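You operate a simulated robot arm through the tools that you are given. There is no shell and no other tool. Be economical: measure what you need, move in short steps, check, and stop when the job is done.

You run a simulated robot arm. Do the job below in one go: nothing can be reset, and whatever is moved stays where it is left.

JOB
Zero the counter, then pump about 200 ml of blue water into the jug.
Fine: dial at slow; read the amount on the display and switch off there.

Only the result counts: the job must be done as asked and must still hold three seconds after the hand-in. Knocking over, shifting, dropping, spilling or breaking anything else fails it.

ROBOT AND FRAMES
A 7-joint arm with a fingered hand on a trunk, on a base that drives. Base frame: it is fixed to the floor where the robot stands at the start and does not move with it; the origin is under the middle of the robot, x ahead of it, y to its left, z up. Units: mm, rad, N and s.
With the tool pointing down near the work surface it reaches from about 180 to 540 mm from the robot's upright axis, wherever it stands. Its first joint turns from -2.897 to 2.897 rad. Places, roughly: blue pump tube [-1000, 2000, 1500]; counter panel [800, 0, 1200]; far left pump of tank No. 26 [-1100, 2300, 1600]; far right pump of tank No. 26 [-1100, 2000, 1600]; feed switch on the pump table [800, 0, 1100]; green pump tube [-1000, 2250, 1500]; inner left pump of tank No. 26 [-1100, 2200, 1600]; inner right pump of tank No. 26 [-1100, 2100, 1600]; left pump cover on the pump table [600, 400, 1100]; left pump dial on the pump table [700, 400, 1200]; left pump on the pump table [700, 400, 1200]; left pump switch on the pump table [700, 400, 1200]; middle pump cover on the pump table [700, 300, 1100]; middle pump dial on the pump table [700, 200, 1200]; middle pump on the pump table [700, 300, 1200]; middle pump switch on the pump table [700, 300, 1200]. Payload 4 kg.
The TCP is the grasp point between the finger pads, 26 mm short of the fingertips. In the tool frame z runs along the fingers and y along their closing line. Largest opening 132 mm; the body of the gripper starts 73 mm behind the TCP. The gripper is a hand of 4 fingers: y runs from the thumb to the fingers, the wrist lies at [0, 0, -239] in the tool frame, and closing takes about 1.5 s.
Orientation is told as [roll, pitch, yaw] about the base's x, y, z axes, in that order, counted from this pose: with the fingers straight down and closing along the base's y, the tool's x points along the base's -x, its y along +y and its z along -z.

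CONTROLS
- The arm moves only by the tool send_rows. Its argument "moves" is a list of rows, each a list of 2 entries, a list of its own where there are three numbers: the shift along the tool's x, y, z in units of 500 mm (1.0 is 500 mm), then the turn, a rotation vector about the tool's x, y, z in units of 60 degrees (1.0 is 60 degrees). In form: [[[x, y, z], [ax, ay, az]], ...]. A call has 1 to 8 rows; each row is the pose to reach, as a shift and turn from the pose commanded when the call began, along the tool's axes at that moment. "claw" is the gripper command, from -1 (shut) to 1 (fully open), values between in proportion, set as the call begins (left out, the last holds). A call with a number of a shift or a turn outside -1 to 1 is refused whole. A row lasts 0.2 s, in which the tool goes at most 50 mm and 0.15 rad; a call with a longer step from one row to the next is refused whole, and so is a gripper value outside its range. Where a pose cannot be reached the arm comes as near as it can. A force on the tool above 40 N (or 10 N above the force at the start of the call, whichever is more), or a blocked arm, ends the call early, and 0.2 s more pass. The fingers move at their own pace (about 72 mm/s each) and stop on an object; they squeeze with about 30 N. The grip force told is the motor's: it shows also when the fingers shut on nothing. Time passes only in rows, and 0.2 s behind the last, so rows that repeat a pose let the fingers close. It gives the time, the measured TCP pose, the force on the tool (base axes), the opening and the grip force at its end, in the units of the frame above (readings bear some noise), with the torque about the TCP (base axes, N m) and any sound that the robot's microphone picked up.
- Cameras (640 x 400 px; columns grow to the right, rows downward): "scene" is now at [27.6, 129.2, 1577.1]; the picture's right is [-0.14, -0.99, 0.00], its down [-0.46, 0.07, -0.89] and it looks along [0.88, -0.13, -0.46] (base axes); focal length 248 px, centre (320, 200). "wrist" rides on the gripper at [68, 2, -97] in the tool frame; the picture's right is [-0.03, 1.00, 0.00], its down [-0.82, -0.02, -0.58] and it looks along [-0.58, -0.01, 0.82] (tool axes); focal length 270 px, centre (320, 200). There is no depth. A picture from a camera that has moved, and an enlarged one, comes with that camera's place and axes in the base frame and with its lens. The place of the scene camera against the robot may be out by one fixed shift of up to 18 mm in any direction.
- get_image(camera): a new picture of that camera. The clock stands still meanwhile.
- slide_trunk(by): slides the trunk up (or, below 0, down) by that many mm; the arm and the scene camera ride with it, the base frame stays. It gives what a move gives, with no picture.
- steer(legs): drives the robot by 1 to 6 legs, each [ahead, turn to the left] in mm and rad, along the robot's own axes; the way and the turn of a leg run together, so that a leg with both is an arc; at most 1500 mm and 3.142 rad a leg. The arm and the cameras ride along, it lands a little off, and it stops where it bumps. It gives what a move gives.
- move_fingers(finger1, finger2, finger3, thumb_bend): sets how far each is bent, from 0 (flat) to 1 (curled in); at 0.3 the hand is open as for a grip, at 0.7 the pads meet at the TCP. One left out holds its place. A second passes; each finger stops where it meets its share of the squeeze, and holds until it gets a number again. A gripper value or a shape takes the hand back. It gives what a move gives, with no picture; readings hold the bend of each and the force on the fingers (four entries, about 0 where the hand has none), thumb and palm.
- grasp_type(shape): the hand has 4 fingers and takes this shape, open, in about a second: jaw (thumb against the fingers, like two jaws); tri (thumb and two fingers); tip (a fingertip pinch); poke (one finger out to press); point (the index stretched); flat (the hand flat); cup (the hand cupped); fist (a fist). The gripper value then closes the fingers along that shape, each until it touches; the sizes above hold for jaw. It gives what a move gives, with no picture.
- pan_tilt(pan, tilt): turns the head with the scene camera to pan (to the left, within 2.705 rad either way) and tilt (down, from -0.506 to 1.204), counted from straight ahead of the robot. It gives what a move gives.
- close_up(camera, box): a new picture of the part [left, top, right, bottom] of that camera's present view, enlarged. The clock stands still meanwhile.
- finish_job(): hands the job in; it is judged then, once.

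Work in short steps. Places have to be worked out from the pictures, the camera data and where the tool is seen: move nearer, look again, correct. Check each grasp and each placing, and mend what went wrong. You have 120 turns and 98 pictures in all, those below and enlarged ones among them. Open the gripper and draw the arm clear of the work before you hand the job in, unless the task says otherwise; then end with one line.

The tools are called after "Emit:" as a command line: name --argument value ..., lists and objects as JSON in quotes. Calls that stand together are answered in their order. send_rows: Moves the arm, as the interface text tells. Its arguments: {"type":"object","properties":{"moves":{"type":"array"},"claw":{"type":"number"}},"required":["moves"]} The other tools are called the same way: slide_trunk (by) slides the trunk up or down; grasp_type (shape) gives the hand a shape; move_fingers (finger1, finger2, finger3, thumb_bend) moves the fingers one by one; steer (legs) drives the base; pan_tilt (pan, tilt) turns the head that bears the scene camera; get_image (camera) takes a picture; close_up (camera, box) takes an enlarged picture of a part of a camera's view; finish_job () hands the job in.

At the start:

```text
t: 0.0
position: [409.7, -54.9, 1374.5]
orientation: [-0.001, -0.002, -0.001]
force: [-0.2, 0.6, -1.2]
wrist_torque: [0.02, 0.01, -0.03]
opening: 131.9
grip_force: 0.1
shape: jaw
bend: [0.3, 0.3, 0.3, 0.3]
finger forces: [0.0, 0.0, 0.0, 0.0, 0.1, 0.1]
trunk travel left (down, up): [-525.0, 65.0]
robot x, y, heading: [1.9, -0.5, -0.005]
head pan, tilt: [-0.145, 0.482]
```

scene: 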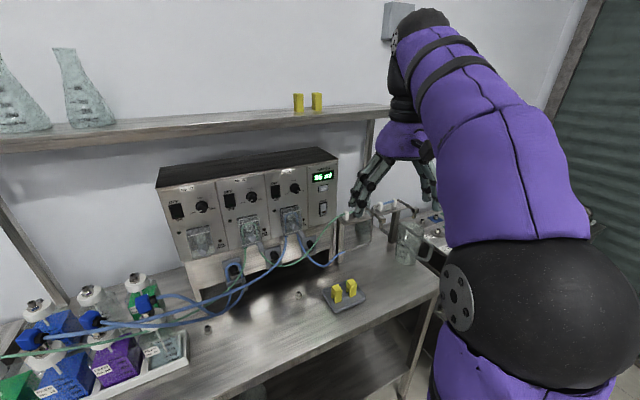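
wrist: 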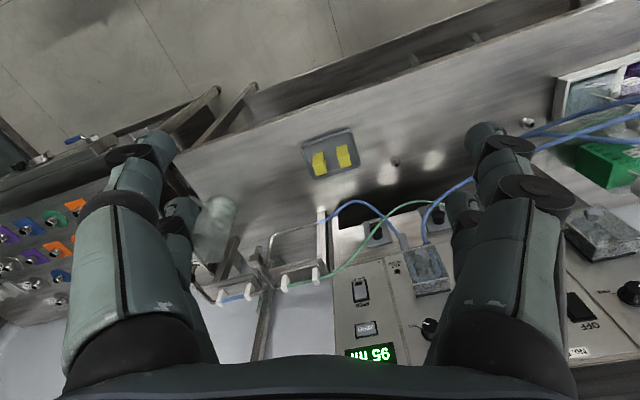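

The panel with three pumps and a counter sits ahead of me. I take enlarged views of the panel, tubes and jug.

Emit:
close_up --camera "scene" --box '[150, 145, 350, 270]'

Emit:
close_up --camera "scene" --box '[320, 170, 480, 270]'

Emit:
close_up --camera "scene" --box '[0, 240, 288, 400]'

Emit:
close_up --camera "wrist" --box '[160, 180, 480, 380]'

```text
3.20 times, centred on (250, 208) of scene
camera zoom: at [27.6, 129.2, 1577.1], right [-0.14, -0.99, 0.0], down [-0.46, 0.07, -0.89], along [0.88, -0.13, -0.46], focal length 792 px, centre (544, 176)
```

zoom: 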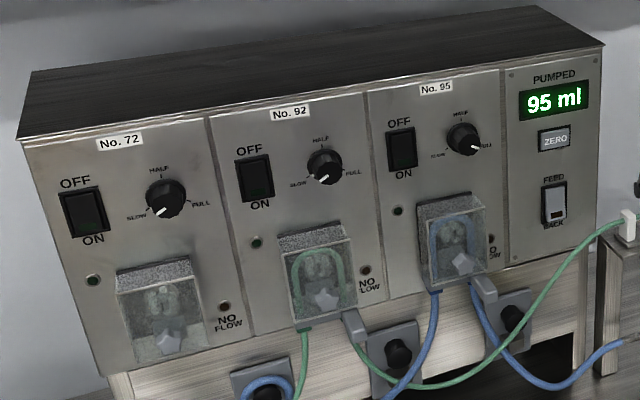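

```text
4.00 times, centred on (400, 220) of scene
camera zoom: at [27.6, 129.2, 1577.1], right [-0.14, -0.99, 0.0], down [-0.46, 0.07, -0.89], along [0.88, -0.13, -0.46], focal length 990 px, centre (0, 120)
```

zoom: 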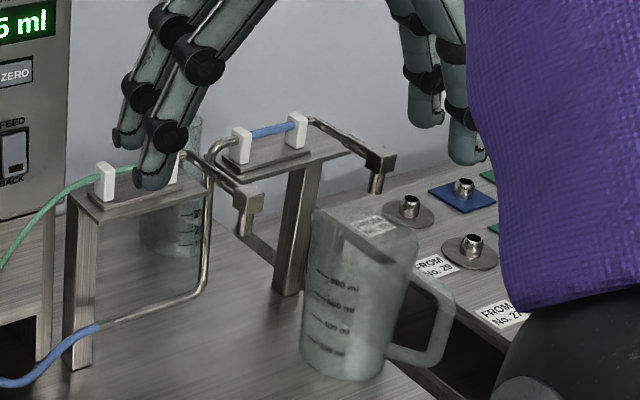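

```text
2.22 times, centred on (144, 320) of scene
camera zoom: at [27.6, 129.2, 1577.1], right [-0.14, -0.99, 0.0], down [-0.46, 0.07, -0.89], along [0.88, -0.13, -0.46], focal length 550 px, centre (711, -67)
```

zoom: 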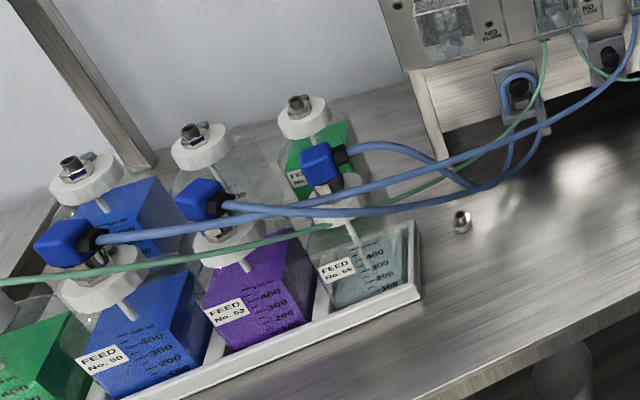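

```text
2.00 times, centred on (320, 280) of wrist
camera zoom: at [341.7, -52.6, 1472.0], right [0.03, 1.0, 0.0], down [0.82, -0.02, 0.58], along [0.58, -0.01, -0.82], focal length 541 px, centre (320, 40)
```

zoom: 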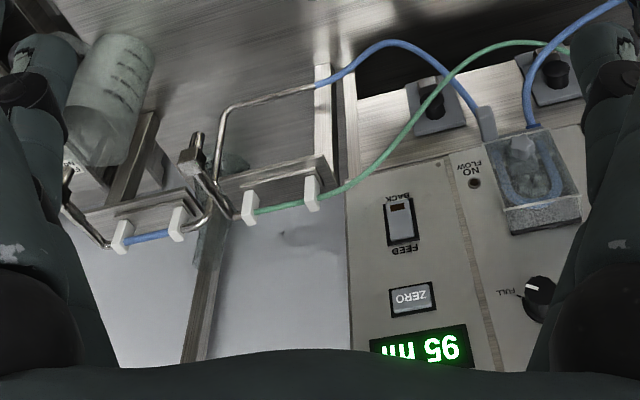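

I look at the feed bottles and tubes more fully by panning left.

Emit:
pan_tilt --pan 0.7 --tilt 0.6

Emit:
get_image --camera "scene"

Emit:
close_up --camera "scene" --box '[160, 160, 480, 360]'

```text
t: 1.2
position: [409.5, -55.0, 1374.3]
orientation: [-0.001, 0.001, -0.001]
force: [0.1, 0.4, 0.2]
wrist_torque: [-0.02, 0.02, 0.01]
opening: 131.7
grip_force: 0.0
shape: jaw
bend: [0.3, 0.3, 0.3, 0.3]
finger forces: [0.1, 0.0, 0.0, 0.1, 0.1, 0.1]
trunk travel left (down, up): [-525.0, 65.0]
robot x, y, heading: [-3.8, -1.2, 0.008]
head pan, tilt: [0.7, 0.6]
```

```text
91 pictures are left
camera scene: at [4.9, 199.2, 1566.5], right [0.64, -0.77, 0.0], down [-0.43, -0.36, -0.83], along [0.63, 0.53, -0.56], focal length 248 px, centre (320, 200)
```

scene: 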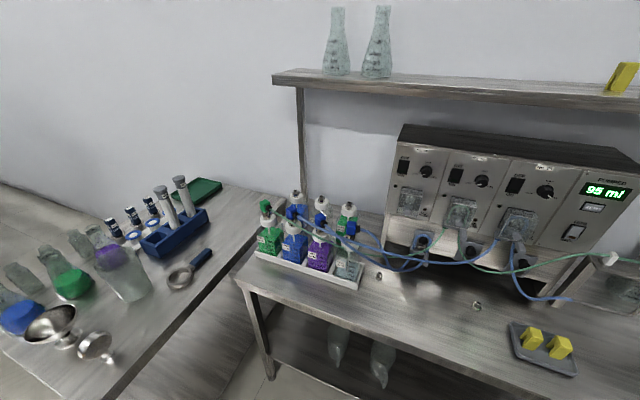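

```text
2.00 times, centred on (320, 260) of scene
camera zoom: at [4.9, 199.2, 1566.5], right [0.64, -0.77, 0.0], down [-0.43, -0.36, -0.83], along [0.63, 0.53, -0.56], focal length 495 px, centre (320, 80)
```

zoom: 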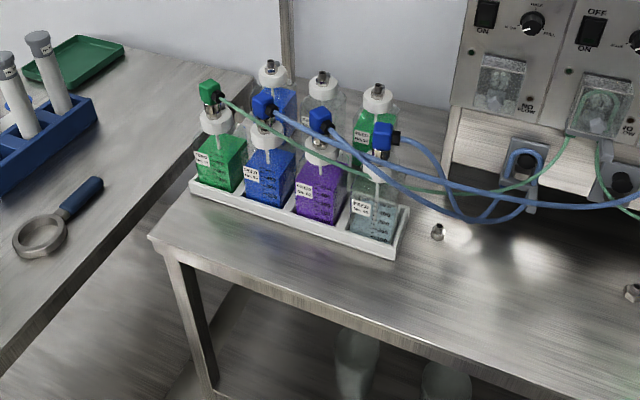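

Four tubes leave the front bottles; I zoom in for their routing.

Emit:
close_up --camera "scene" --box '[240, 180, 400, 280]'

Emit:
close_up --camera "scene" --box '[370, 180, 530, 280]'

Emit:
close_up --camera "scene" --box '[480, 200, 640, 300]'

```text
4.00 times, centred on (320, 230) of scene
camera zoom: at [4.9, 199.2, 1566.5], right [0.64, -0.77, 0.0], down [-0.43, -0.36, -0.83], along [0.63, 0.53, -0.56], focal length 990 px, centre (320, 80)
```

zoom: 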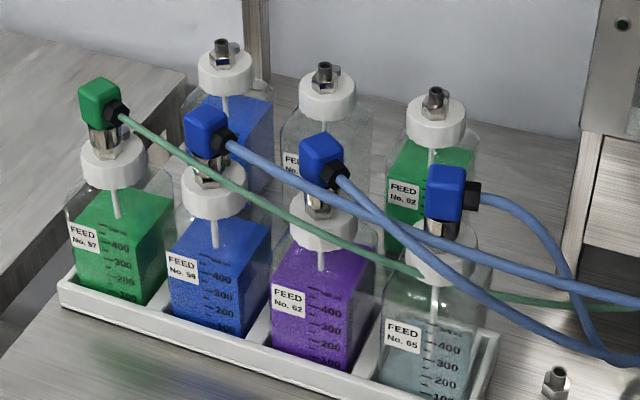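

```text
4.00 times, centred on (450, 230) of scene
camera zoom: at [4.9, 199.2, 1566.5], right [0.64, -0.77, 0.0], down [-0.43, -0.36, -0.83], along [0.63, 0.53, -0.56], focal length 990 px, centre (-200, 80)
```

zoom: 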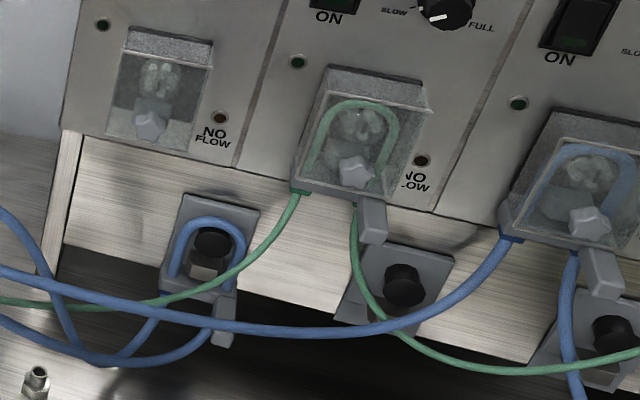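

```text
4.00 times, centred on (560, 250) of scene
camera zoom: at [4.9, 199.2, 1566.5], right [0.64, -0.77, 0.0], down [-0.43, -0.36, -0.83], along [0.63, 0.53, -0.56], focal length 990 px, centre (-640, 0)
```

zoom: 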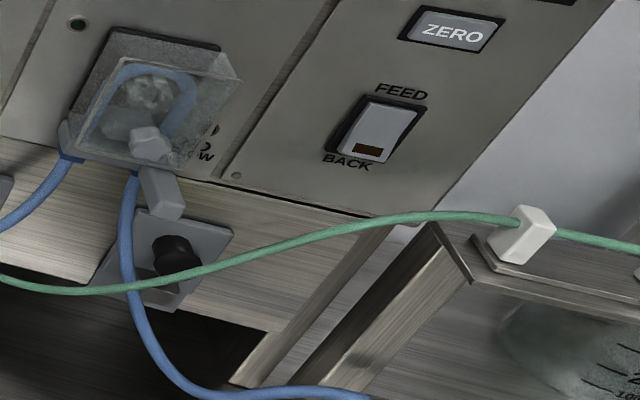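

Tracing: bottle 58 (blue water) feeds the longest blue tube into pump No. 95 (right). Panel seems yawed about 0.22 rad; ZERO ≈ (756,10,1240), dial 95 ≈ (735,104,1250). I begin turning the hand to point forward.

Emit:
send_rows --moves '[[[-0.02, 0, 0], [0, -0.125, 0]], [[-0.04, 0, 0], [0, -0.25, 0]], [[-0.06, 0, 0], [0, -0.375, 0]], [[-0.08, 0, 0], [0, -0.5, 0]], [[-0.1, 0, 0], [0, -0.625, 0]], [[-0.12, 0, 0], [0, -0.75, 0]], [[-0.14, 0, 0], [0, -0.875, 0]], [[-0.16, 0, 0], [0, -1.0, 0]]]'

Emit:
get_image --camera "wrist"

Emit:
pan_tilt --pan -0.5 --tilt 0.6

Emit:
get_image --camera "scene"

```text
t: 3.0
position: [489.3, -55.1, 1374.4]
orientation: [-0.001, -1.049, 0.0]
force: [-0.7, -1.1, 0.8]
wrist_torque: [-0.02, 0.0, 0.05]
opening: 131.8
grip_force: 0.0
shape: jaw
bend: [0.3, 0.3, 0.3, 0.3]
finger forces: [0.0, 0.1, 0.0, 0.0, 0.0, 0.0]
trunk travel left (down, up): [-525.0, 65.0]
robot x, y, heading: [1.1, 0.7, -0.0]
head pan, tilt: [0.7, 0.6]
```

```text
86 pictures are left
camera wrist: at [372.0, -52.4, 1364.4], right [0.01, 1.0, 0.02], down [-0.09, -0.02, 1.0], along [1.0, -0.01, 0.09], focal length 270 px, centre (320, 200)
```

wrist: 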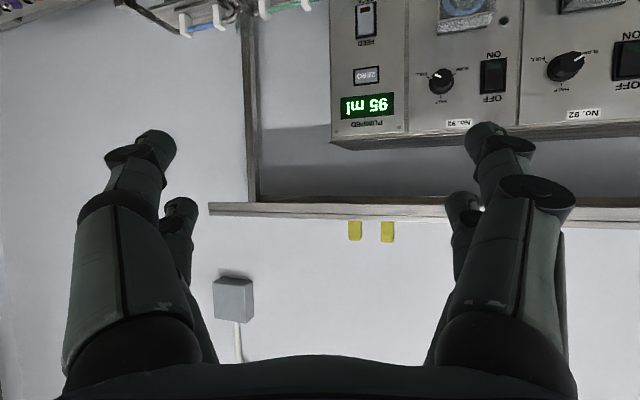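

```text
t: 4.4
position: [489.9, -55.3, 1375.7]
orientation: [-0.001, -1.046, 0.0]
force: [0.3, -0.4, -0.5]
wrist_torque: [0.0, -0.02, 0.01]
opening: 131.7
grip_force: 0.0
shape: jaw
bend: [0.3, 0.3, 0.3, 0.3]
finger forces: [0.0, 0.0, 0.0, 0.1, 0.1, 0.0]
trunk travel left (down, up): [-525.0, 65.0]
robot x, y, heading: [-0.5, 3.1, 0.001]
head pan, tilt: [-0.499, 0.6]
```

```text
85 pictures are left
camera scene: at [14.8, 100.1, 1566.5], right [-0.48, -0.88, 0.0], down [-0.5, 0.27, -0.83], along [0.72, -0.39, -0.56], focal length 248 px, centre (320, 200)
```

scene: 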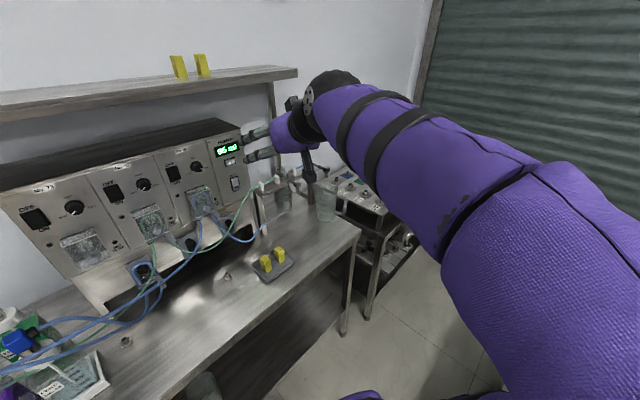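

I zoom on the outlets/jug and, from the wrist, on pump 95's dial and switch.

Emit:
close_up --camera "scene" --box '[230, 160, 390, 260]'

Emit:
close_up --camera "wrist" --box '[330, 0, 640, 150]'

```text
4.00 times, centred on (310, 210) of scene
camera zoom: at [14.8, 100.1, 1566.5], right [-0.48, -0.88, 0.0], down [-0.5, 0.27, -0.83], along [0.72, -0.39, -0.56], focal length 990 px, centre (360, 160)
```

zoom: 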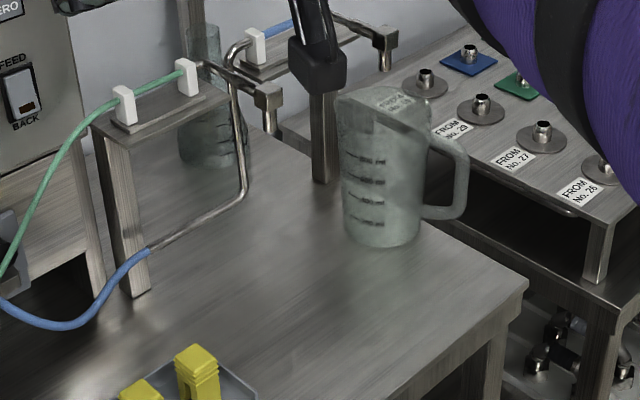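

```text
2.06 times, centred on (485, 75) of wrist
camera zoom: at [371.8, -52.4, 1364.6], right [0.01, 1.0, 0.02], down [-0.09, -0.02, 1.0], along [1.0, -0.01, 0.09], focal length 558 px, centre (-21, 458)
```

zoom: 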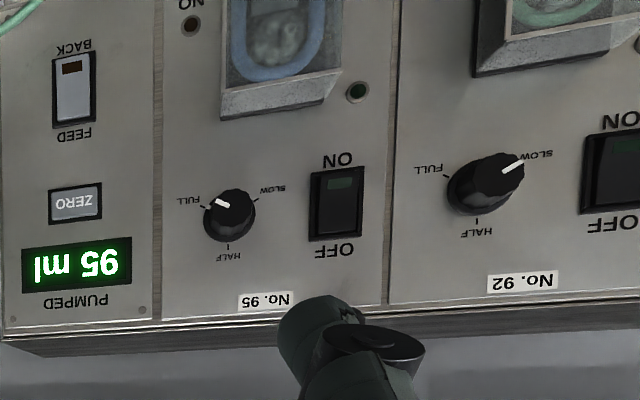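

Dial 95 is at FULL; the switch reads ON down/OFF up. I'm not sure the jug sits under the blue spout, so I swing the hand right and tilt down to look from above.

Emit:
send_rows --moves '[[[0, -0.055, 0], [0, 0.1, 0]], [[0, -0.11, 0], [0, 0.2, 0]], [[0, -0.165, 0], [0, 0.3, 0]], [[0, -0.22, 0], [0, 0.4, 0]], [[0, -0.275, 0], [0, 0.5, 0]], [[0, -0.33, 0], [0, 0.6, 0]], [[0, -0.385, 0], [0, 0.7, 0]], [[0, -0.44, 0], [0, 0.8, 0]]]'

Emit:
get_image --camera "wrist"

Emit:
get_image --camera "scene"

```text
t: 6.2
position: [488.8, -267.5, 1369.2]
orientation: [0.006, -0.217, 0.001]
force: [0.0, 0.9, 0.1]
wrist_torque: [-0.04, 0.02, 0.0]
opening: 132.0
grip_force: 0.1
shape: jaw
bend: [0.3, 0.3, 0.3, 0.3]
finger forces: [0.0, 0.1, 0.0, 0.0, 0.0, 0.0]
out of reach, approached as far as the arm can: row 8
trunk travel left (down, up): [-525.0, 65.0]
robot x, y, heading: [0.6, 3.9, -0.001]
head pan, tilt: [-0.499, 0.6]
```

```text
82 pictures are left
camera wrist: at [401.4, -266.3, 1448.6], right [0.02, 1.0, 0.01], down [0.67, -0.02, 0.74], along [0.74, -0.01, -0.67], focal length 270 px, centre (320, 200)
```

wrist: 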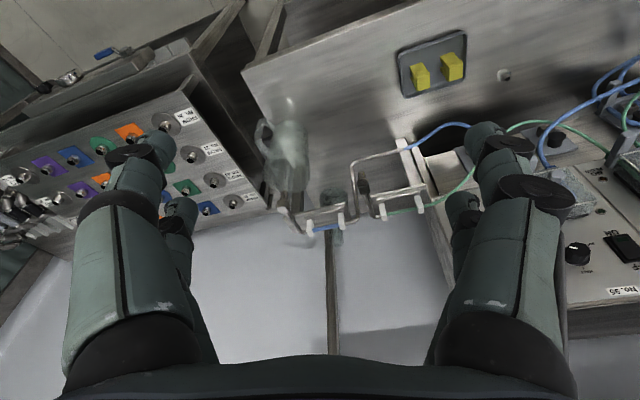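

```text
81 pictures are left
camera scene: at [14.0, 100.2, 1566.5], right [-0.48, -0.88, 0.0], down [-0.5, 0.27, -0.83], along [0.72, -0.39, -0.56], focal length 248 px, centre (320, 200)
```

scene: 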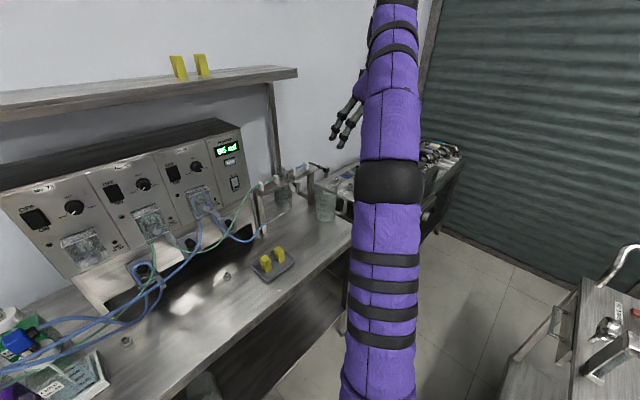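

Emit:
close_up --camera "wrist" --box '[230, 110, 470, 260]'

Emit:
close_up --camera "scene" --box '[240, 145, 368, 225]'

```text
2.67 times, centred on (350, 185) of wrist
camera zoom: at [401.4, -266.3, 1448.6], right [0.02, 1.0, 0.01], down [0.67, -0.02, 0.74], along [0.74, -0.01, -0.67], focal length 721 px, centre (240, 240)
```

zoom: 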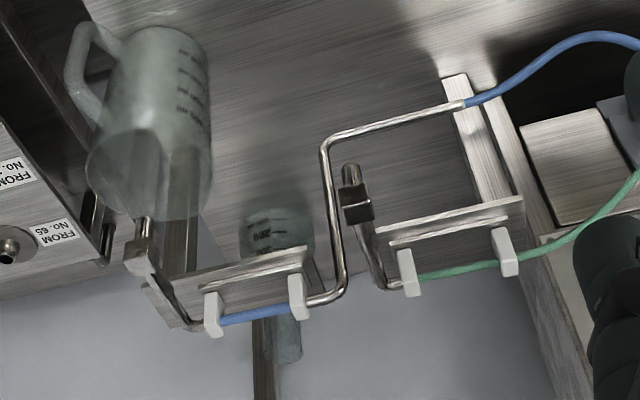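

```text
5.00 times, centred on (304, 185) of scene
camera zoom: at [14.0, 100.2, 1566.5], right [-0.48, -0.88, 0.0], down [-0.5, 0.27, -0.83], along [0.72, -0.39, -0.56], focal length 1237 px, centre (400, 275)
```

zoom: 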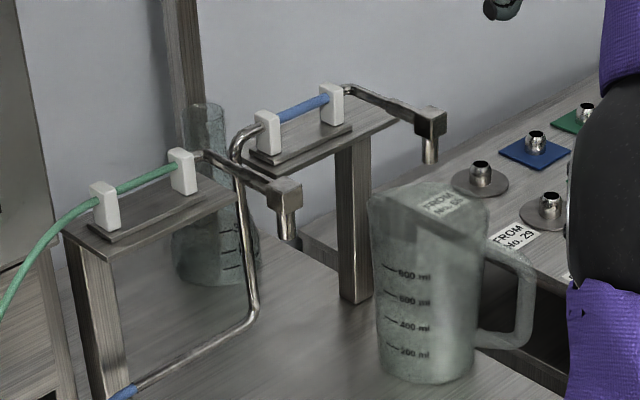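

Triangulated: blue spout tip ≈ (774,-337,1082) centred over the jug rim (774,-340,1035), so the jug may stay. Now I bring the hand to face the panel near dial 95 (≈(762,115,1239)).

Emit:
send_rows --moves '[[[-0.015, 0.075, 0.003], [0, -0.125, 0]], [[-0.03, 0.15, 0.006], [0, -0.25, 0]], [[-0.045, 0.225, 0.01], [0, -0.375, 0]], [[-0.06, 0.3, 0.013], [0, -0.5, 0]], [[-0.075, 0.375, 0.016], [0, -0.625, 0]], [[-0.09, 0.45, 0.02], [0, -0.75, 0]], [[-0.105, 0.525, 0.023], [0, -0.875, 0]], [[-0.117, 0.6, 0.026], [0, -1.0, 0]]]'

```text
t: 8.0
position: [551.2, 33.0, 1368.3]
orientation: [-0.002, -1.258, 0.002]
force: [0.3, -0.5, -0.1]
wrist_torque: [-0.03, 0.03, 0.01]
opening: 132.0
grip_force: 0.1
shape: jaw
bend: [0.3, 0.3, 0.3, 0.3]
finger forces: [0.0, 0.1, 0.0, 0.0, 0.1, 0.0]
trunk travel left (down, up): [-525.0, 65.0]
robot x, y, heading: [1.2, -0.7, -0.001]
head pan, tilt: [-0.499, 0.6]
```

Next I finish pitching to horizontal and lower to panel height.

Emit:
send_rows --moves '[[[0.044, 0.012, 0.018], [0, -0.06, 0]], [[0.088, 0.024, 0.036], [0, -0.12, 0]], [[0.132, 0.036, 0.054], [0, -0.18, 0]], [[0.176, 0.048, 0.072], [0, -0.24, 0]], [[0.218, 0.06, 0.092], [0, -0.299, 0]]]'

Emit:
send_rows --moves '[[[0, 0, 0], [-0.09, 0, 0]], [[0, 0, 0], [-0.18, 0, 0]], [[0, 0, 0], [-0.267, 0, 0]]]'

Emit:
get_image --camera "wrist"

```text
t: 9.2
position: [561.7, 61.1, 1248.6]
orientation: [-0.431, -1.571, 0.432]
force: [0.2, 0.3, 0.0]
wrist_torque: [-0.02, -0.01, -0.02]
opening: 131.8
grip_force: 0.0
shape: jaw
bend: [0.3, 0.3, 0.3, 0.3]
finger forces: [0.0, 0.2, 0.0, 0.0, 0.1, 0.1]
trunk travel left (down, up): [-525.0, 65.0]
robot x, y, heading: [2.7, -2.7, 0.002]
head pan, tilt: [-0.499, 0.6]
```

```text
t: 10.0
position: [560.6, 62.3, 1250.0]
orientation: [0.626, -1.57, -0.345]
force: [0.3, 0.0, 0.7]
wrist_torque: [0.0, 0.02, -0.02]
opening: 132.1
grip_force: 0.1
shape: jaw
bend: [0.3, 0.3, 0.3, 0.3]
finger forces: [0.0, 0.1, 0.0, 0.0, 0.1, 0.1]
trunk travel left (down, up): [-525.0, 65.0]
robot x, y, heading: [1.9, -1.7, -0.002]
head pan, tilt: [-0.499, 0.6]
```

```text
78 pictures are left
camera wrist: at [467.1, 38.0, 1182.0], right [-0.28, 0.96, 0.03], down [-0.55, -0.18, 0.82], along [0.79, 0.21, 0.58], focal length 270 px, centre (320, 200)
```

wrist: 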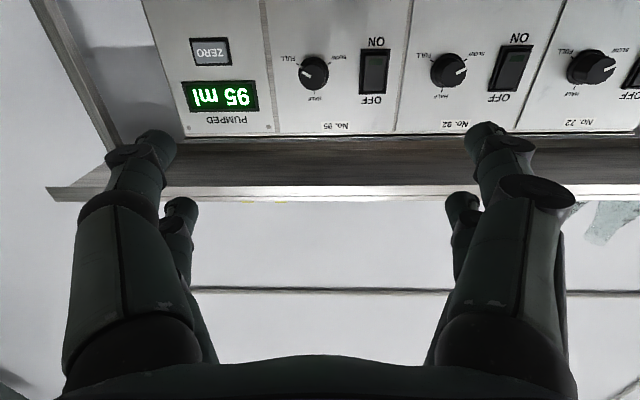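

The panel's yaw works out at about 0.32 rad; ZERO ≈ (793,17,1216), switch 95 ≈ (742,172,1236), dial ≈ (758,112,1238). I set the fingertip-pinch shape, correct the yaw and look.

Emit:
grasp_type --shape "tip"

Emit:
send_rows --moves '[[[0, 0, 0], [-0.038, 0, 0]]]'

Emit:
get_image --camera "wrist"

```text
t: 10.9
position: [561.1, 63.7, 1250.3]
orientation: [0.213, -1.57, 0.065]
force: [0.7, -0.2, -0.9]
wrist_torque: [0.02, -0.03, -0.02]
opening: 132.0
grip_force: 0.0
shape: tip
bend: [0.3, 0.3, 0.3, 0.3]
finger forces: [0.1, 0.0, 0.0, 0.0, 0.0, 0.0]
trunk travel left (down, up): [-525.0, 65.0]
robot x, y, heading: [-1.8, -0.6, -0.005]
head pan, tilt: [-0.499, 0.6]
```

```text
t: 11.3
position: [560.1, 62.3, 1249.6]
orientation: [-0.132, -1.569, 0.452]
force: [0.2, 0.1, 0.3]
wrist_torque: [-0.02, 0.04, -0.04]
opening: 132.3
grip_force: 0.0
shape: tip
bend: [0.3, 0.3, 0.3, 0.3]
finger forces: [0.0, 0.0, 0.2, 0.1, 0.1, 0.0]
trunk travel left (down, up): [-525.0, 65.0]
robot x, y, heading: [-0.8, -0.1, -0.002]
head pan, tilt: [-0.499, 0.6]
```

```text
77 pictures are left
camera wrist: at [468.1, 34.4, 1181.8], right [-0.31, 0.95, 0.03], down [-0.54, -0.2, 0.82], along [0.78, 0.24, 0.58], focal length 270 px, centre (320, 200)
```

wrist: 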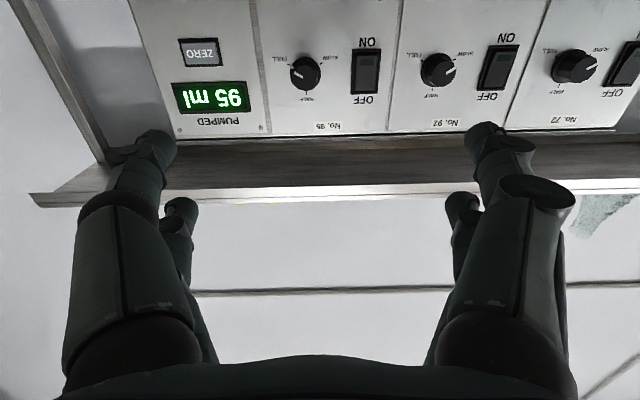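

I partly close to see which fingers pinch in this shape.

Emit:
send_rows --moves '[[[0, 0, 0], [0, 0, 0]], [[0, 0, 0], [0, 0, 0]], [[0, 0, 0], [0, 0, 0]], [[0, 0, 0], [0, 0, 0]]]' --claw -0.2

Emit:
get_image --camera "wrist"

Emit:
get_image --camera "scene"

```text
t: 12.3
position: [560.7, 63.8, 1249.6]
orientation: [0.201, -1.569, 0.116]
force: [0.2, 1.0, 0.1]
wrist_torque: [0.01, 0.01, 0.0]
opening: 53.3
grip_force: 0.1
shape: tip
bend: [0.73, 0.73, 0.73, 0.7]
finger forces: [0.0, 0.0, 0.1, 0.1, 0.0, 0.0]
trunk travel left (down, up): [-525.0, 65.0]
robot x, y, heading: [2.3, -2.9, -0.0]
head pan, tilt: [-0.499, 0.6]
```

```text
76 pictures are left
camera wrist: at [468.1, 34.4, 1182.0], right [-0.31, 0.95, 0.03], down [-0.54, -0.2, 0.82], along [0.78, 0.24, 0.58], focal length 270 px, centre (320, 200)
```

wrist: 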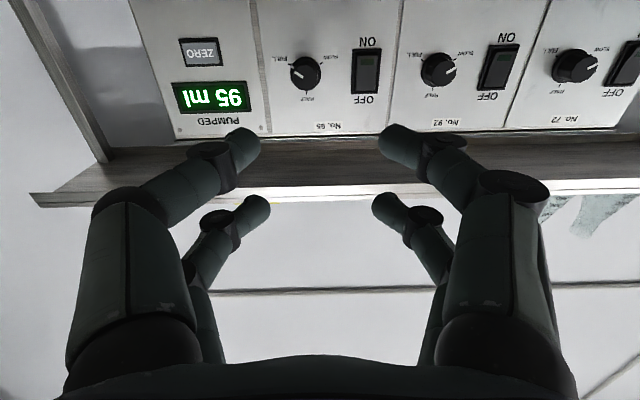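

```text
75 pictures are left
camera scene: at [14.8, 100.1, 1566.5], right [-0.48, -0.88, 0.0], down [-0.5, 0.27, -0.83], along [0.72, -0.4, -0.56], focal length 248 px, centre (320, 200)
```

scene: 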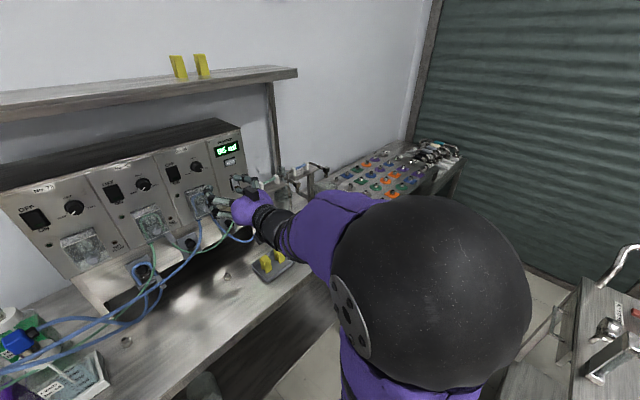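

Fingers act as two pairs ±20 mm apart – a good four-point grip for the ~31 mm knob. I go back to jaw, move to a stand-off in front of dial 95 and test the wrist's roll range by turning clockwise.

Emit:
grasp_type --shape "jaw"

Emit:
send_rows --moves '[[[0.004, -0.004, 0.012], [0, 0, 0.12]], [[0.008, -0.008, 0.025], [0, 0, 0.24]], [[0.012, -0.012, 0.038], [0, 0, 0.36]], [[0.016, -0.016, 0.05], [0, 0, 0.48]], [[0.02, -0.02, 0.06], [0, 0, 0.6]], [[0.024, -0.024, 0.07], [0, 0, 0.72]], [[0.028, -0.028, 0.08], [0, 0, 0.84]], [[0.032, -0.031, 0.1], [0, 0, 0.96]]]' --claw 0.0

Emit:
send_rows --moves '[[[0, 0, 0], [0, 0, 0.12]], [[0, 0, 0], [0, 0, 0.24]], [[0, 0, 0], [0, 0, 0.36]], [[0, 0, 0], [0, 0, 0.48]], [[0, 0, 0], [0, 0, 0.6]], [[0, 0, 0], [0, 0, 0.72]], [[0, 0, 0], [0, 0, 0.84]], [[0, 0, 0], [0, 0, 0.96]]]'

Emit:
get_image --camera "wrist"

```text
t: 13.2
position: [560.5, 62.1, 1249.4]
orientation: [0.222, -1.568, 0.098]
force: [0.3, 0.4, 0.3]
wrist_torque: [0.03, 0.02, -0.01]
opening: 132.0
grip_force: 0.0
shape: jaw
bend: [0.3, 0.3, 0.3, 0.3]
finger forces: [0.1, 0.0, 0.0, 0.0, 0.0, 0.0]
trunk travel left (down, up): [-525.0, 65.0]
robot x, y, heading: [-1.7, -4.7, 0.002]
head pan, tilt: [-0.499, 0.6]
```

```text
t: 15.0
position: [612.5, 63.7, 1233.1]
orientation: [1.568, -0.562, -1.25]
force: [0.7, 1.1, 0.2]
wrist_torque: [0.03, 0.01, -0.03]
opening: 66.7
grip_force: 0.1
shape: jaw
bend: [0.73, 0.73, 0.73, 0.7]
finger forces: [0.1, 0.0, 0.1, 0.0, 0.1, 0.1]
trunk travel left (down, up): [-525.0, 65.0]
robot x, y, heading: [-1.4, 2.4, -0.001]
head pan, tilt: [-0.499, 0.6]
```

```text
t: 16.8
position: [612.7, 62.6, 1234.2]
orientation: [1.571, 0.441, -1.251]
force: [1.2, 0.8, -0.1]
wrist_torque: [-0.01, 0.02, 0.03]
opening: 66.9
grip_force: 0.0
shape: jaw
bend: [0.73, 0.73, 0.73, 0.7]
finger forces: [0.0, 0.0, 0.0, 0.0, 0.0, 0.0]
trunk travel left (down, up): [-525.0, 65.0]
robot x, y, heading: [0.2, 0.9, 0.005]
head pan, tilt: [-0.499, 0.6]
```

```text
74 pictures are left
camera wrist: at [501.9, 91.6, 1265.0], right [0.14, -0.43, 0.89], down [-0.32, -0.87, -0.37], along [0.94, -0.23, -0.26], focal length 270 px, centre (320, 200)
```

wrist: 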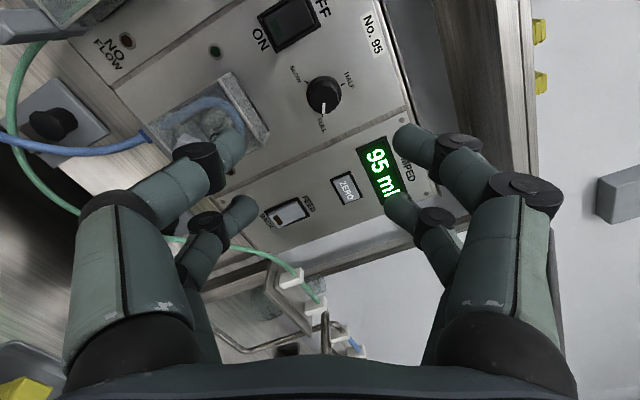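

Clockwise 115° is reachable. I zoom on the dial and feed switch from here.

Emit:
close_up --camera "wrist" --box '[240, 0, 440, 125]'

Emit:
close_up --camera "wrist" --box '[240, 160, 400, 260]'

```text
3.20 times, centred on (340, 62) of wrist
camera zoom: at [501.9, 91.6, 1265.0], right [0.14, -0.43, 0.89], down [-0.32, -0.87, -0.37], along [0.94, -0.23, -0.26], focal length 865 px, centre (256, 640)
```

zoom: 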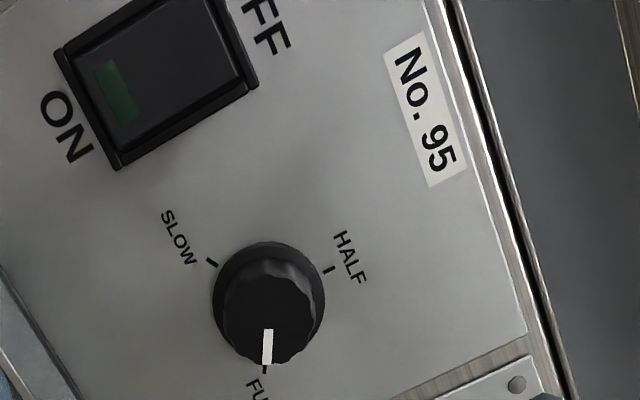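

```text
4.00 times, centred on (320, 210) of wrist
camera zoom: at [501.9, 91.6, 1265.0], right [0.14, -0.43, 0.89], down [-0.32, -0.87, -0.37], along [0.94, -0.23, -0.26], focal length 1081 px, centre (320, 160)
```

zoom: 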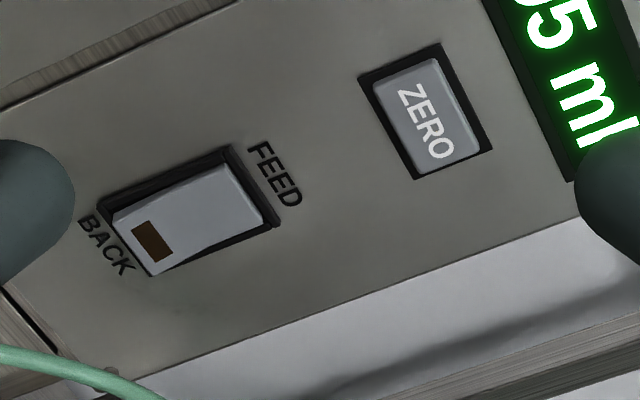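

FEED is already pressed (BACK end stands out), so leave it. Dial ticks are 120° apart (240° counter-clockwise from FULL to SLOW). Refined: panel plane n≈775 along its normal, knob axis t≈-132, z≈1238. I narrow the fingers and advance toward the knob.

Emit:
send_rows --moves '[[[0.002, 0.002, 0.04], [0, 0, 0]], [[0.003, 0.003, 0.08], [0, 0, 0]], [[0.004, 0.004, 0.12], [0, 0, 0]], [[0.005, 0.005, 0.16], [0, 0, 0]], [[0.005, 0.005, 0.19], [0, 0, 0]]]' --claw -0.2

Emit:
get_image --camera "wrist"

```text
t: 18.0
position: [702.7, 94.8, 1236.6]
orientation: [1.57, 0.439, -1.252]
force: [0.3, -0.6, 0.1]
wrist_torque: [0.0, -0.02, 0.0]
opening: 53.3
grip_force: 0.1
shape: jaw
bend: [0.73, 0.73, 0.73, 0.7]
finger forces: [0.0, 0.0, 0.0, 0.1, 0.1, 0.0]
trunk travel left (down, up): [-525.0, 65.0]
robot x, y, heading: [-2.1, -2.4, -0.0]
head pan, tilt: [-0.499, 0.6]
```

```text
71 pictures are left
camera wrist: at [591.9, 122.7, 1267.6], right [0.14, -0.43, 0.89], down [-0.32, -0.87, -0.37], along [0.94, -0.23, -0.26], focal length 270 px, centre (320, 200)
```

wrist: 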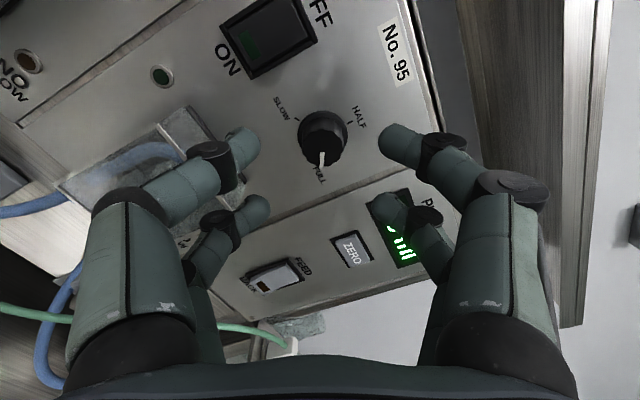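

The knob sits on the tool axis. I go on 40 mm so the tips straddle it.

Emit:
send_rows --moves '[[[0, 0, 0.02], [0, 0, 0]], [[0, 0, 0.04], [0, 0, 0]], [[0, 0, 0.06], [0, 0, 0]], [[0, 0, 0.08], [0, 0, 0]]]'

Emit:
get_image --camera "wrist"

```text
t: 19.0
position: [741.6, 106.5, 1236.8]
orientation: [1.569, 0.439, -1.253]
force: [-1.0, 0.4, 0.8]
wrist_torque: [-0.01, -0.02, 0.0]
opening: 53.4
grip_force: 0.2
shape: jaw
bend: [0.73, 0.73, 0.73, 0.7]
finger forces: [0.0, 0.0, 0.0, 0.0, 0.0, 0.0]
trunk travel left (down, up): [-525.0, 65.0]
robot x, y, heading: [-1.9, 0.4, 0.002]
head pan, tilt: [-0.499, 0.6]
```

```text
70 pictures are left
camera wrist: at [629.9, 134.9, 1268.1], right [0.14, -0.43, 0.89], down [-0.32, -0.87, -0.37], along [0.94, -0.23, -0.26], focal length 270 px, centre (320, 200)
```

wrist: 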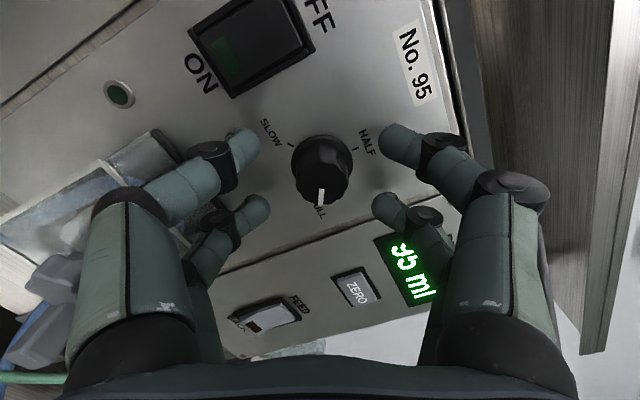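

Knob spans 12–38 mm beyond the TCP. I advance 5 mm and close on it.

Emit:
send_rows --moves '[[[0, 0, 0.01], [0, 0, 0]]]'

Emit:
send_rows --moves '[[[0, 0, 0], [0, 0, 0]], [[0, 0, 0], [0, 0, 0]], [[0, 0, 0], [0, 0, 0]], [[0, 0, 0], [0, 0, 0]]]' --claw -1

Emit:
get_image --camera "wrist"

```text
t: 19.4
position: [744.3, 109.3, 1236.5]
orientation: [1.569, 0.439, -1.252]
force: [-0.1, -1.1, 0.1]
wrist_torque: [0.0, -0.01, 0.01]
opening: 53.3
grip_force: 0.1
shape: jaw
bend: [0.73, 0.73, 0.73, 0.7]
finger forces: [0.0, 0.0, 0.1, 0.1, 0.0, 0.0]
trunk travel left (down, up): [-525.0, 65.0]
robot x, y, heading: [2.3, -1.3, 0.005]
head pan, tilt: [-0.499, 0.6]
```

```text
t: 20.4
position: [746.0, 107.9, 1236.4]
orientation: [1.569, 0.441, -1.252]
force: [2.4, 1.3, 1.0]
wrist_torque: [0.03, -0.02, -0.05]
opening: 0.0
grip_force: 30.5
shape: jaw
bend: [0.7, 0.7, 0.69, 0.69]
finger forces: [0.0, 0.1, 0.1, 0.1, 0.0, 0.0]
trunk travel left (down, up): [-525.0, 65.0]
robot x, y, heading: [-2.9, 1.6, -0.001]
head pan, tilt: [-0.499, 0.6]
```

```text
69 pictures are left
camera wrist: at [634.7, 136.7, 1268.1], right [0.14, -0.43, 0.89], down [-0.32, -0.87, -0.37], along [0.94, -0.23, -0.26], focal length 270 px, centre (320, 200)
```

wrist: 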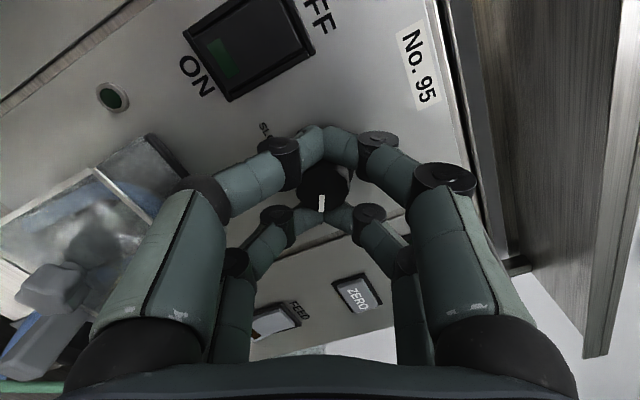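

The knob slipped between the two finger pairs (opening 0). I reopen and shift 22 mm along −x so one pair straddles the knob.

Emit:
send_rows --moves '[[[0, 0, 0], [0, 0, 0]], [[0, 0, 0], [0, 0, 0]], [[0, 0, 0], [0, 0, 0]], [[0, 0, 0], [0, 0, 0]], [[-0.022, 0, 0], [0, 0, 0]], [[-0.044, 0, 0], [0, 0, 0]]]' --claw -0.2

Emit:
get_image --camera "wrist"

```text
t: 21.8
position: [752.3, 90.0, 1224.9]
orientation: [1.565, 0.439, -1.255]
force: [1.5, -2.2, -1.4]
wrist_torque: [-0.12, -0.14, 0.02]
opening: 52.0
grip_force: 0.0
shape: jaw
bend: [0.73, 0.73, 0.74, 0.7]
finger forces: [0.0, 0.0, 3.1, 0.0, 0.0, 0.0]
trunk travel left (down, up): [-525.0, 65.0]
robot x, y, heading: [-1.0, -0.9, -0.003]
head pan, tilt: [-0.499, 0.6]
```

```text
68 pictures are left
camera wrist: at [642.2, 117.1, 1257.1], right [0.14, -0.43, 0.89], down [-0.32, -0.87, -0.36], along [0.94, -0.24, -0.26], focal length 270 px, centre (320, 200)
```

wrist: 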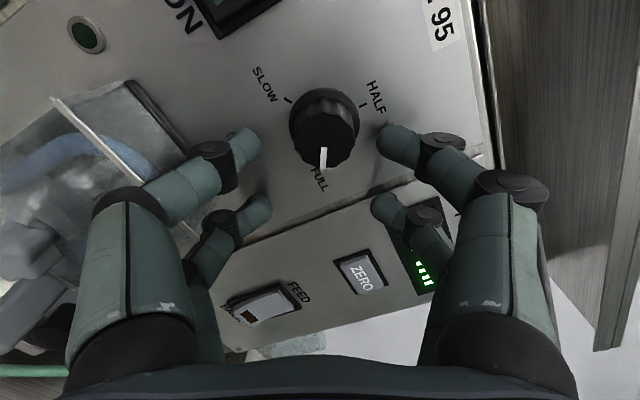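

A finger lightly touches (3 N) and the knob is a bit past the pair's centre line. I back off 4 mm and shift 5 mm, then close.

Emit:
send_rows --moves '[[[0, 0, -0.008], [0, 0, 0]], [[0.01, 0.002, -0.008], [0, 0, 0]]]'

Emit:
send_rows --moves '[[[0, 0, 0], [0, 0, 0]], [[0, 0, 0], [0, 0, 0]], [[0, 0, 0], [0, 0, 0]], [[0, 0, 0], [0, 0, 0]]]' --claw -1

Emit:
get_image --camera "wrist"

```text
t: 22.4
position: [747.2, 90.8, 1231.1]
orientation: [1.571, 0.441, -1.251]
force: [-0.6, -4.1, 3.0]
wrist_torque: [-0.27, 0.11, 0.02]
opening: 51.1
grip_force: 0.0
shape: jaw
bend: [0.73, 0.73, 0.74, 0.7]
finger forces: [0.0, 0.0, 5.1, 0.0, 0.1, 0.0]
trunk travel left (down, up): [-525.0, 65.0]
robot x, y, heading: [-0.4, 1.8, -0.004]
head pan, tilt: [-0.499, 0.6]
```

```text
t: 23.4
position: [746.7, 94.8, 1231.4]
orientation: [1.569, 0.439, -1.25]
force: [-0.1, 2.2, 0.5]
wrist_torque: [0.0, 0.02, 0.04]
opening: 14.4
grip_force: 29.8
shape: jaw
bend: [0.73, 0.67, 0.75, 0.7]
finger forces: [27.8, 0.0, 0.0, 0.0, 27.5, 0.0]
trunk travel left (down, up): [-525.0, 65.0]
robot x, y, heading: [0.8, 1.3, -0.003]
head pan, tilt: [-0.499, 0.6]
```

```text
67 pictures are left
camera wrist: at [635.8, 121.8, 1261.6], right [0.14, -0.43, 0.89], down [-0.32, -0.87, -0.37], along [0.94, -0.23, -0.26], focal length 270 px, centre (320, 200)
```

wrist: 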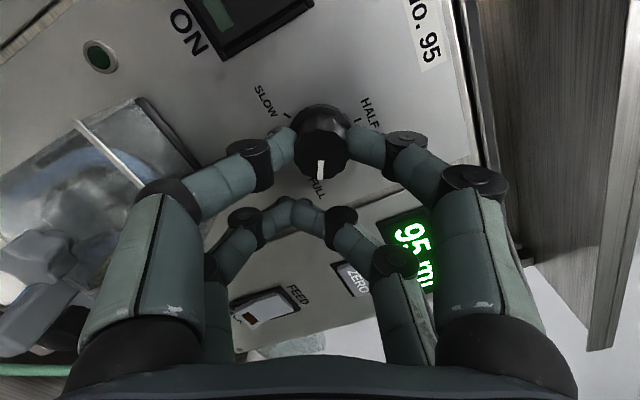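

One finger and the thumb now grip the knob firmly (28 N). Knob axis sits at about tool x=+15; I turn −60° about that axis.

Emit:
send_rows --moves '[[[0.0003, 0.0039, 0], [0, 0, -0.125]], [[0.001, 0.0078, 0], [0, 0, -0.25]], [[0.0023, 0.0115, 0], [0, 0, -0.375]], [[0.004, 0.015, 0], [0, 0, -0.5]], [[0.0062, 0.0183, 0], [0, 0, -0.625]], [[0.0088, 0.0212, 0], [0, 0, -0.75]], [[0.0117, 0.0238, 0], [0, 0, -0.875]], [[0.015, 0.026, 0], [0, 0, -1.0]]]'

Emit:
get_image --camera "wrist"

```text
t: 25.2
position: [746.9, 94.3, 1245.7]
orientation: [1.568, -0.609, -1.251]
force: [2.9, 3.3, 2.0]
wrist_torque: [0.08, -0.04, 0.01]
opening: 14.2
grip_force: 29.6
shape: jaw
bend: [0.72, 0.67, 0.75, 0.7]
finger forces: [29.5, 0.0, 0.0, 0.0, 26.0, 0.0]
trunk travel left (down, up): [-525.0, 65.0]
robot x, y, heading: [3.5, 1.0, -0.003]
head pan, tilt: [-0.499, 0.6]
```

```text
66 pictures are left
camera wrist: at [636.7, 118.3, 1208.7], right [-0.17, 0.52, 0.83], down [-0.33, -0.83, 0.45], along [0.93, -0.2, 0.32], focal length 270 px, centre (320, 200)
```

wrist: 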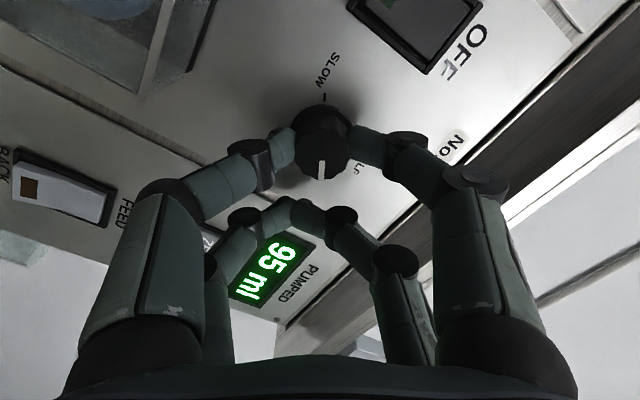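

The knob turned with the hand. I go on for another −120° in two calls.

Emit:
send_rows --moves '[[[0.0003, 0.0039, 0], [0, 0, -0.125]], [[0.001, 0.0078, 0], [0, 0, -0.25]], [[0.0023, 0.0115, 0], [0, 0, -0.375]], [[0.004, 0.015, 0], [0, 0, -0.5]], [[0.0062, 0.0183, 0], [0, 0, -0.625]], [[0.0088, 0.0212, 0], [0, 0, -0.75]], [[0.0117, 0.0238, 0], [0, 0, -0.875]], [[0.015, 0.026, 0], [0, 0, -1.0]]]'

Emit:
send_rows --moves '[[[0.0003, 0.0039, 0], [0, 0, -0.125]], [[0.001, 0.0078, 0], [0, 0, -0.25]], [[0.0023, 0.0115, 0], [0, 0, -0.375]], [[0.004, 0.015, 0], [0, 0, -0.5]], [[0.0062, 0.0183, 0], [0, 0, -0.625]], [[0.0088, 0.0212, 0], [0, 0, -0.75]]]'

Emit:
get_image --camera "wrist"

```text
t: 27.0
position: [741.1, 106.7, 1252.4]
orientation: [-1.583, -1.484, 1.905]
force: [6.0, 3.4, 9.8]
wrist_torque: [0.12, -0.26, 0.04]
opening: 13.8
grip_force: 30.7
shape: jaw
bend: [0.72, 0.67, 0.75, 0.7]
finger forces: [26.5, 0.1, 0.0, 0.0, 25.2, 0.0]
trunk travel left (down, up): [-525.0, 65.0]
robot x, y, heading: [-1.3, -1.9, 0.0]
head pan, tilt: [-0.499, 0.6]
```

```text
t: 28.4
position: [737.8, 117.4, 1248.1]
orientation: [-1.569, -0.699, 1.893]
force: [4.6, 7.1, 12.4]
wrist_torque: [0.03, -0.38, 0.08]
opening: 13.7
grip_force: 30.0
shape: jaw
bend: [0.72, 0.67, 0.75, 0.7]
finger forces: [24.7, 0.0, 0.1, 0.0, 30.7, 0.0]
trunk travel left (down, up): [-525.0, 65.0]
robot x, y, heading: [1.5, 0.4, 0.002]
head pan, tilt: [-0.499, 0.6]
```

```text
65 pictures are left
camera wrist: at [662.5, 38.7, 1202.3], right [-0.21, 0.63, -0.75], down [-0.74, 0.4, 0.54], along [0.64, 0.67, 0.38], focal length 270 px, centre (320, 200)
```

wrist: 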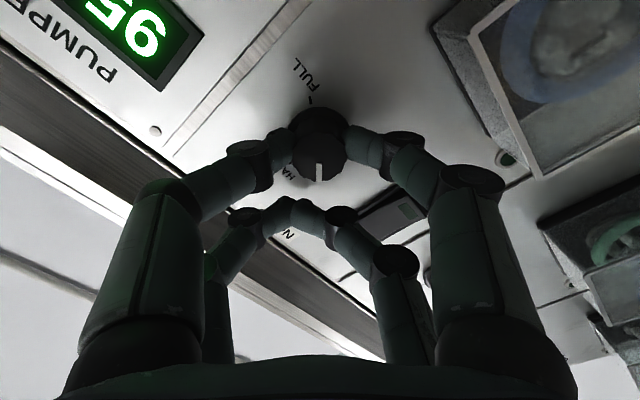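

165° done, but the idle pair nears the pump switch, so I release here by opening only finger 1 and thumb.

Emit:
move_fingers --finger1 0.55 --thumb_bend 0.55

Emit:
get_image --camera "wrist"

```text
t: 29.4
position: [738.6, 116.5, 1247.4]
orientation: [-1.57, -0.702, 1.886]
force: [-0.1, -0.1, 0.2]
wrist_torque: [0.0, -0.01, -0.01]
opening: 48.5
grip_force: 0.1
shape: fingers
bend: [0.55, 0.67, 0.75, 0.55]
finger forces: [0.1, 0.1, 0.0, 0.0, 0.1, 0.0]
trunk travel left (down, up): [-525.0, 65.0]
robot x, y, heading: [-1.6, -3.0, -0.005]
head pan, tilt: [-0.499, 0.6]
```

```text
64 pictures are left
camera wrist: at [663.0, 37.4, 1201.5], right [-0.21, 0.63, -0.75], down [-0.74, 0.4, 0.54], along [0.64, 0.67, 0.38], focal length 270 px, centre (320, 200)
```

wrist: 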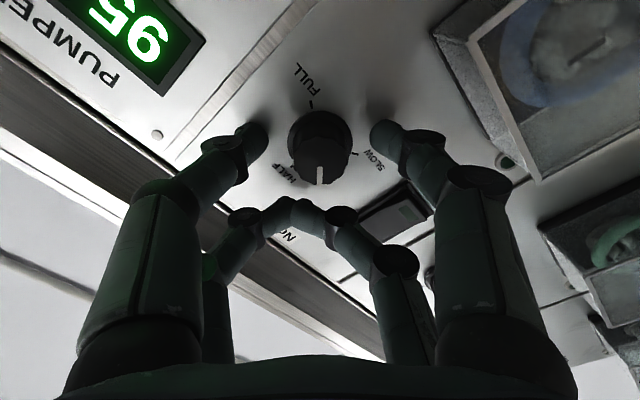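

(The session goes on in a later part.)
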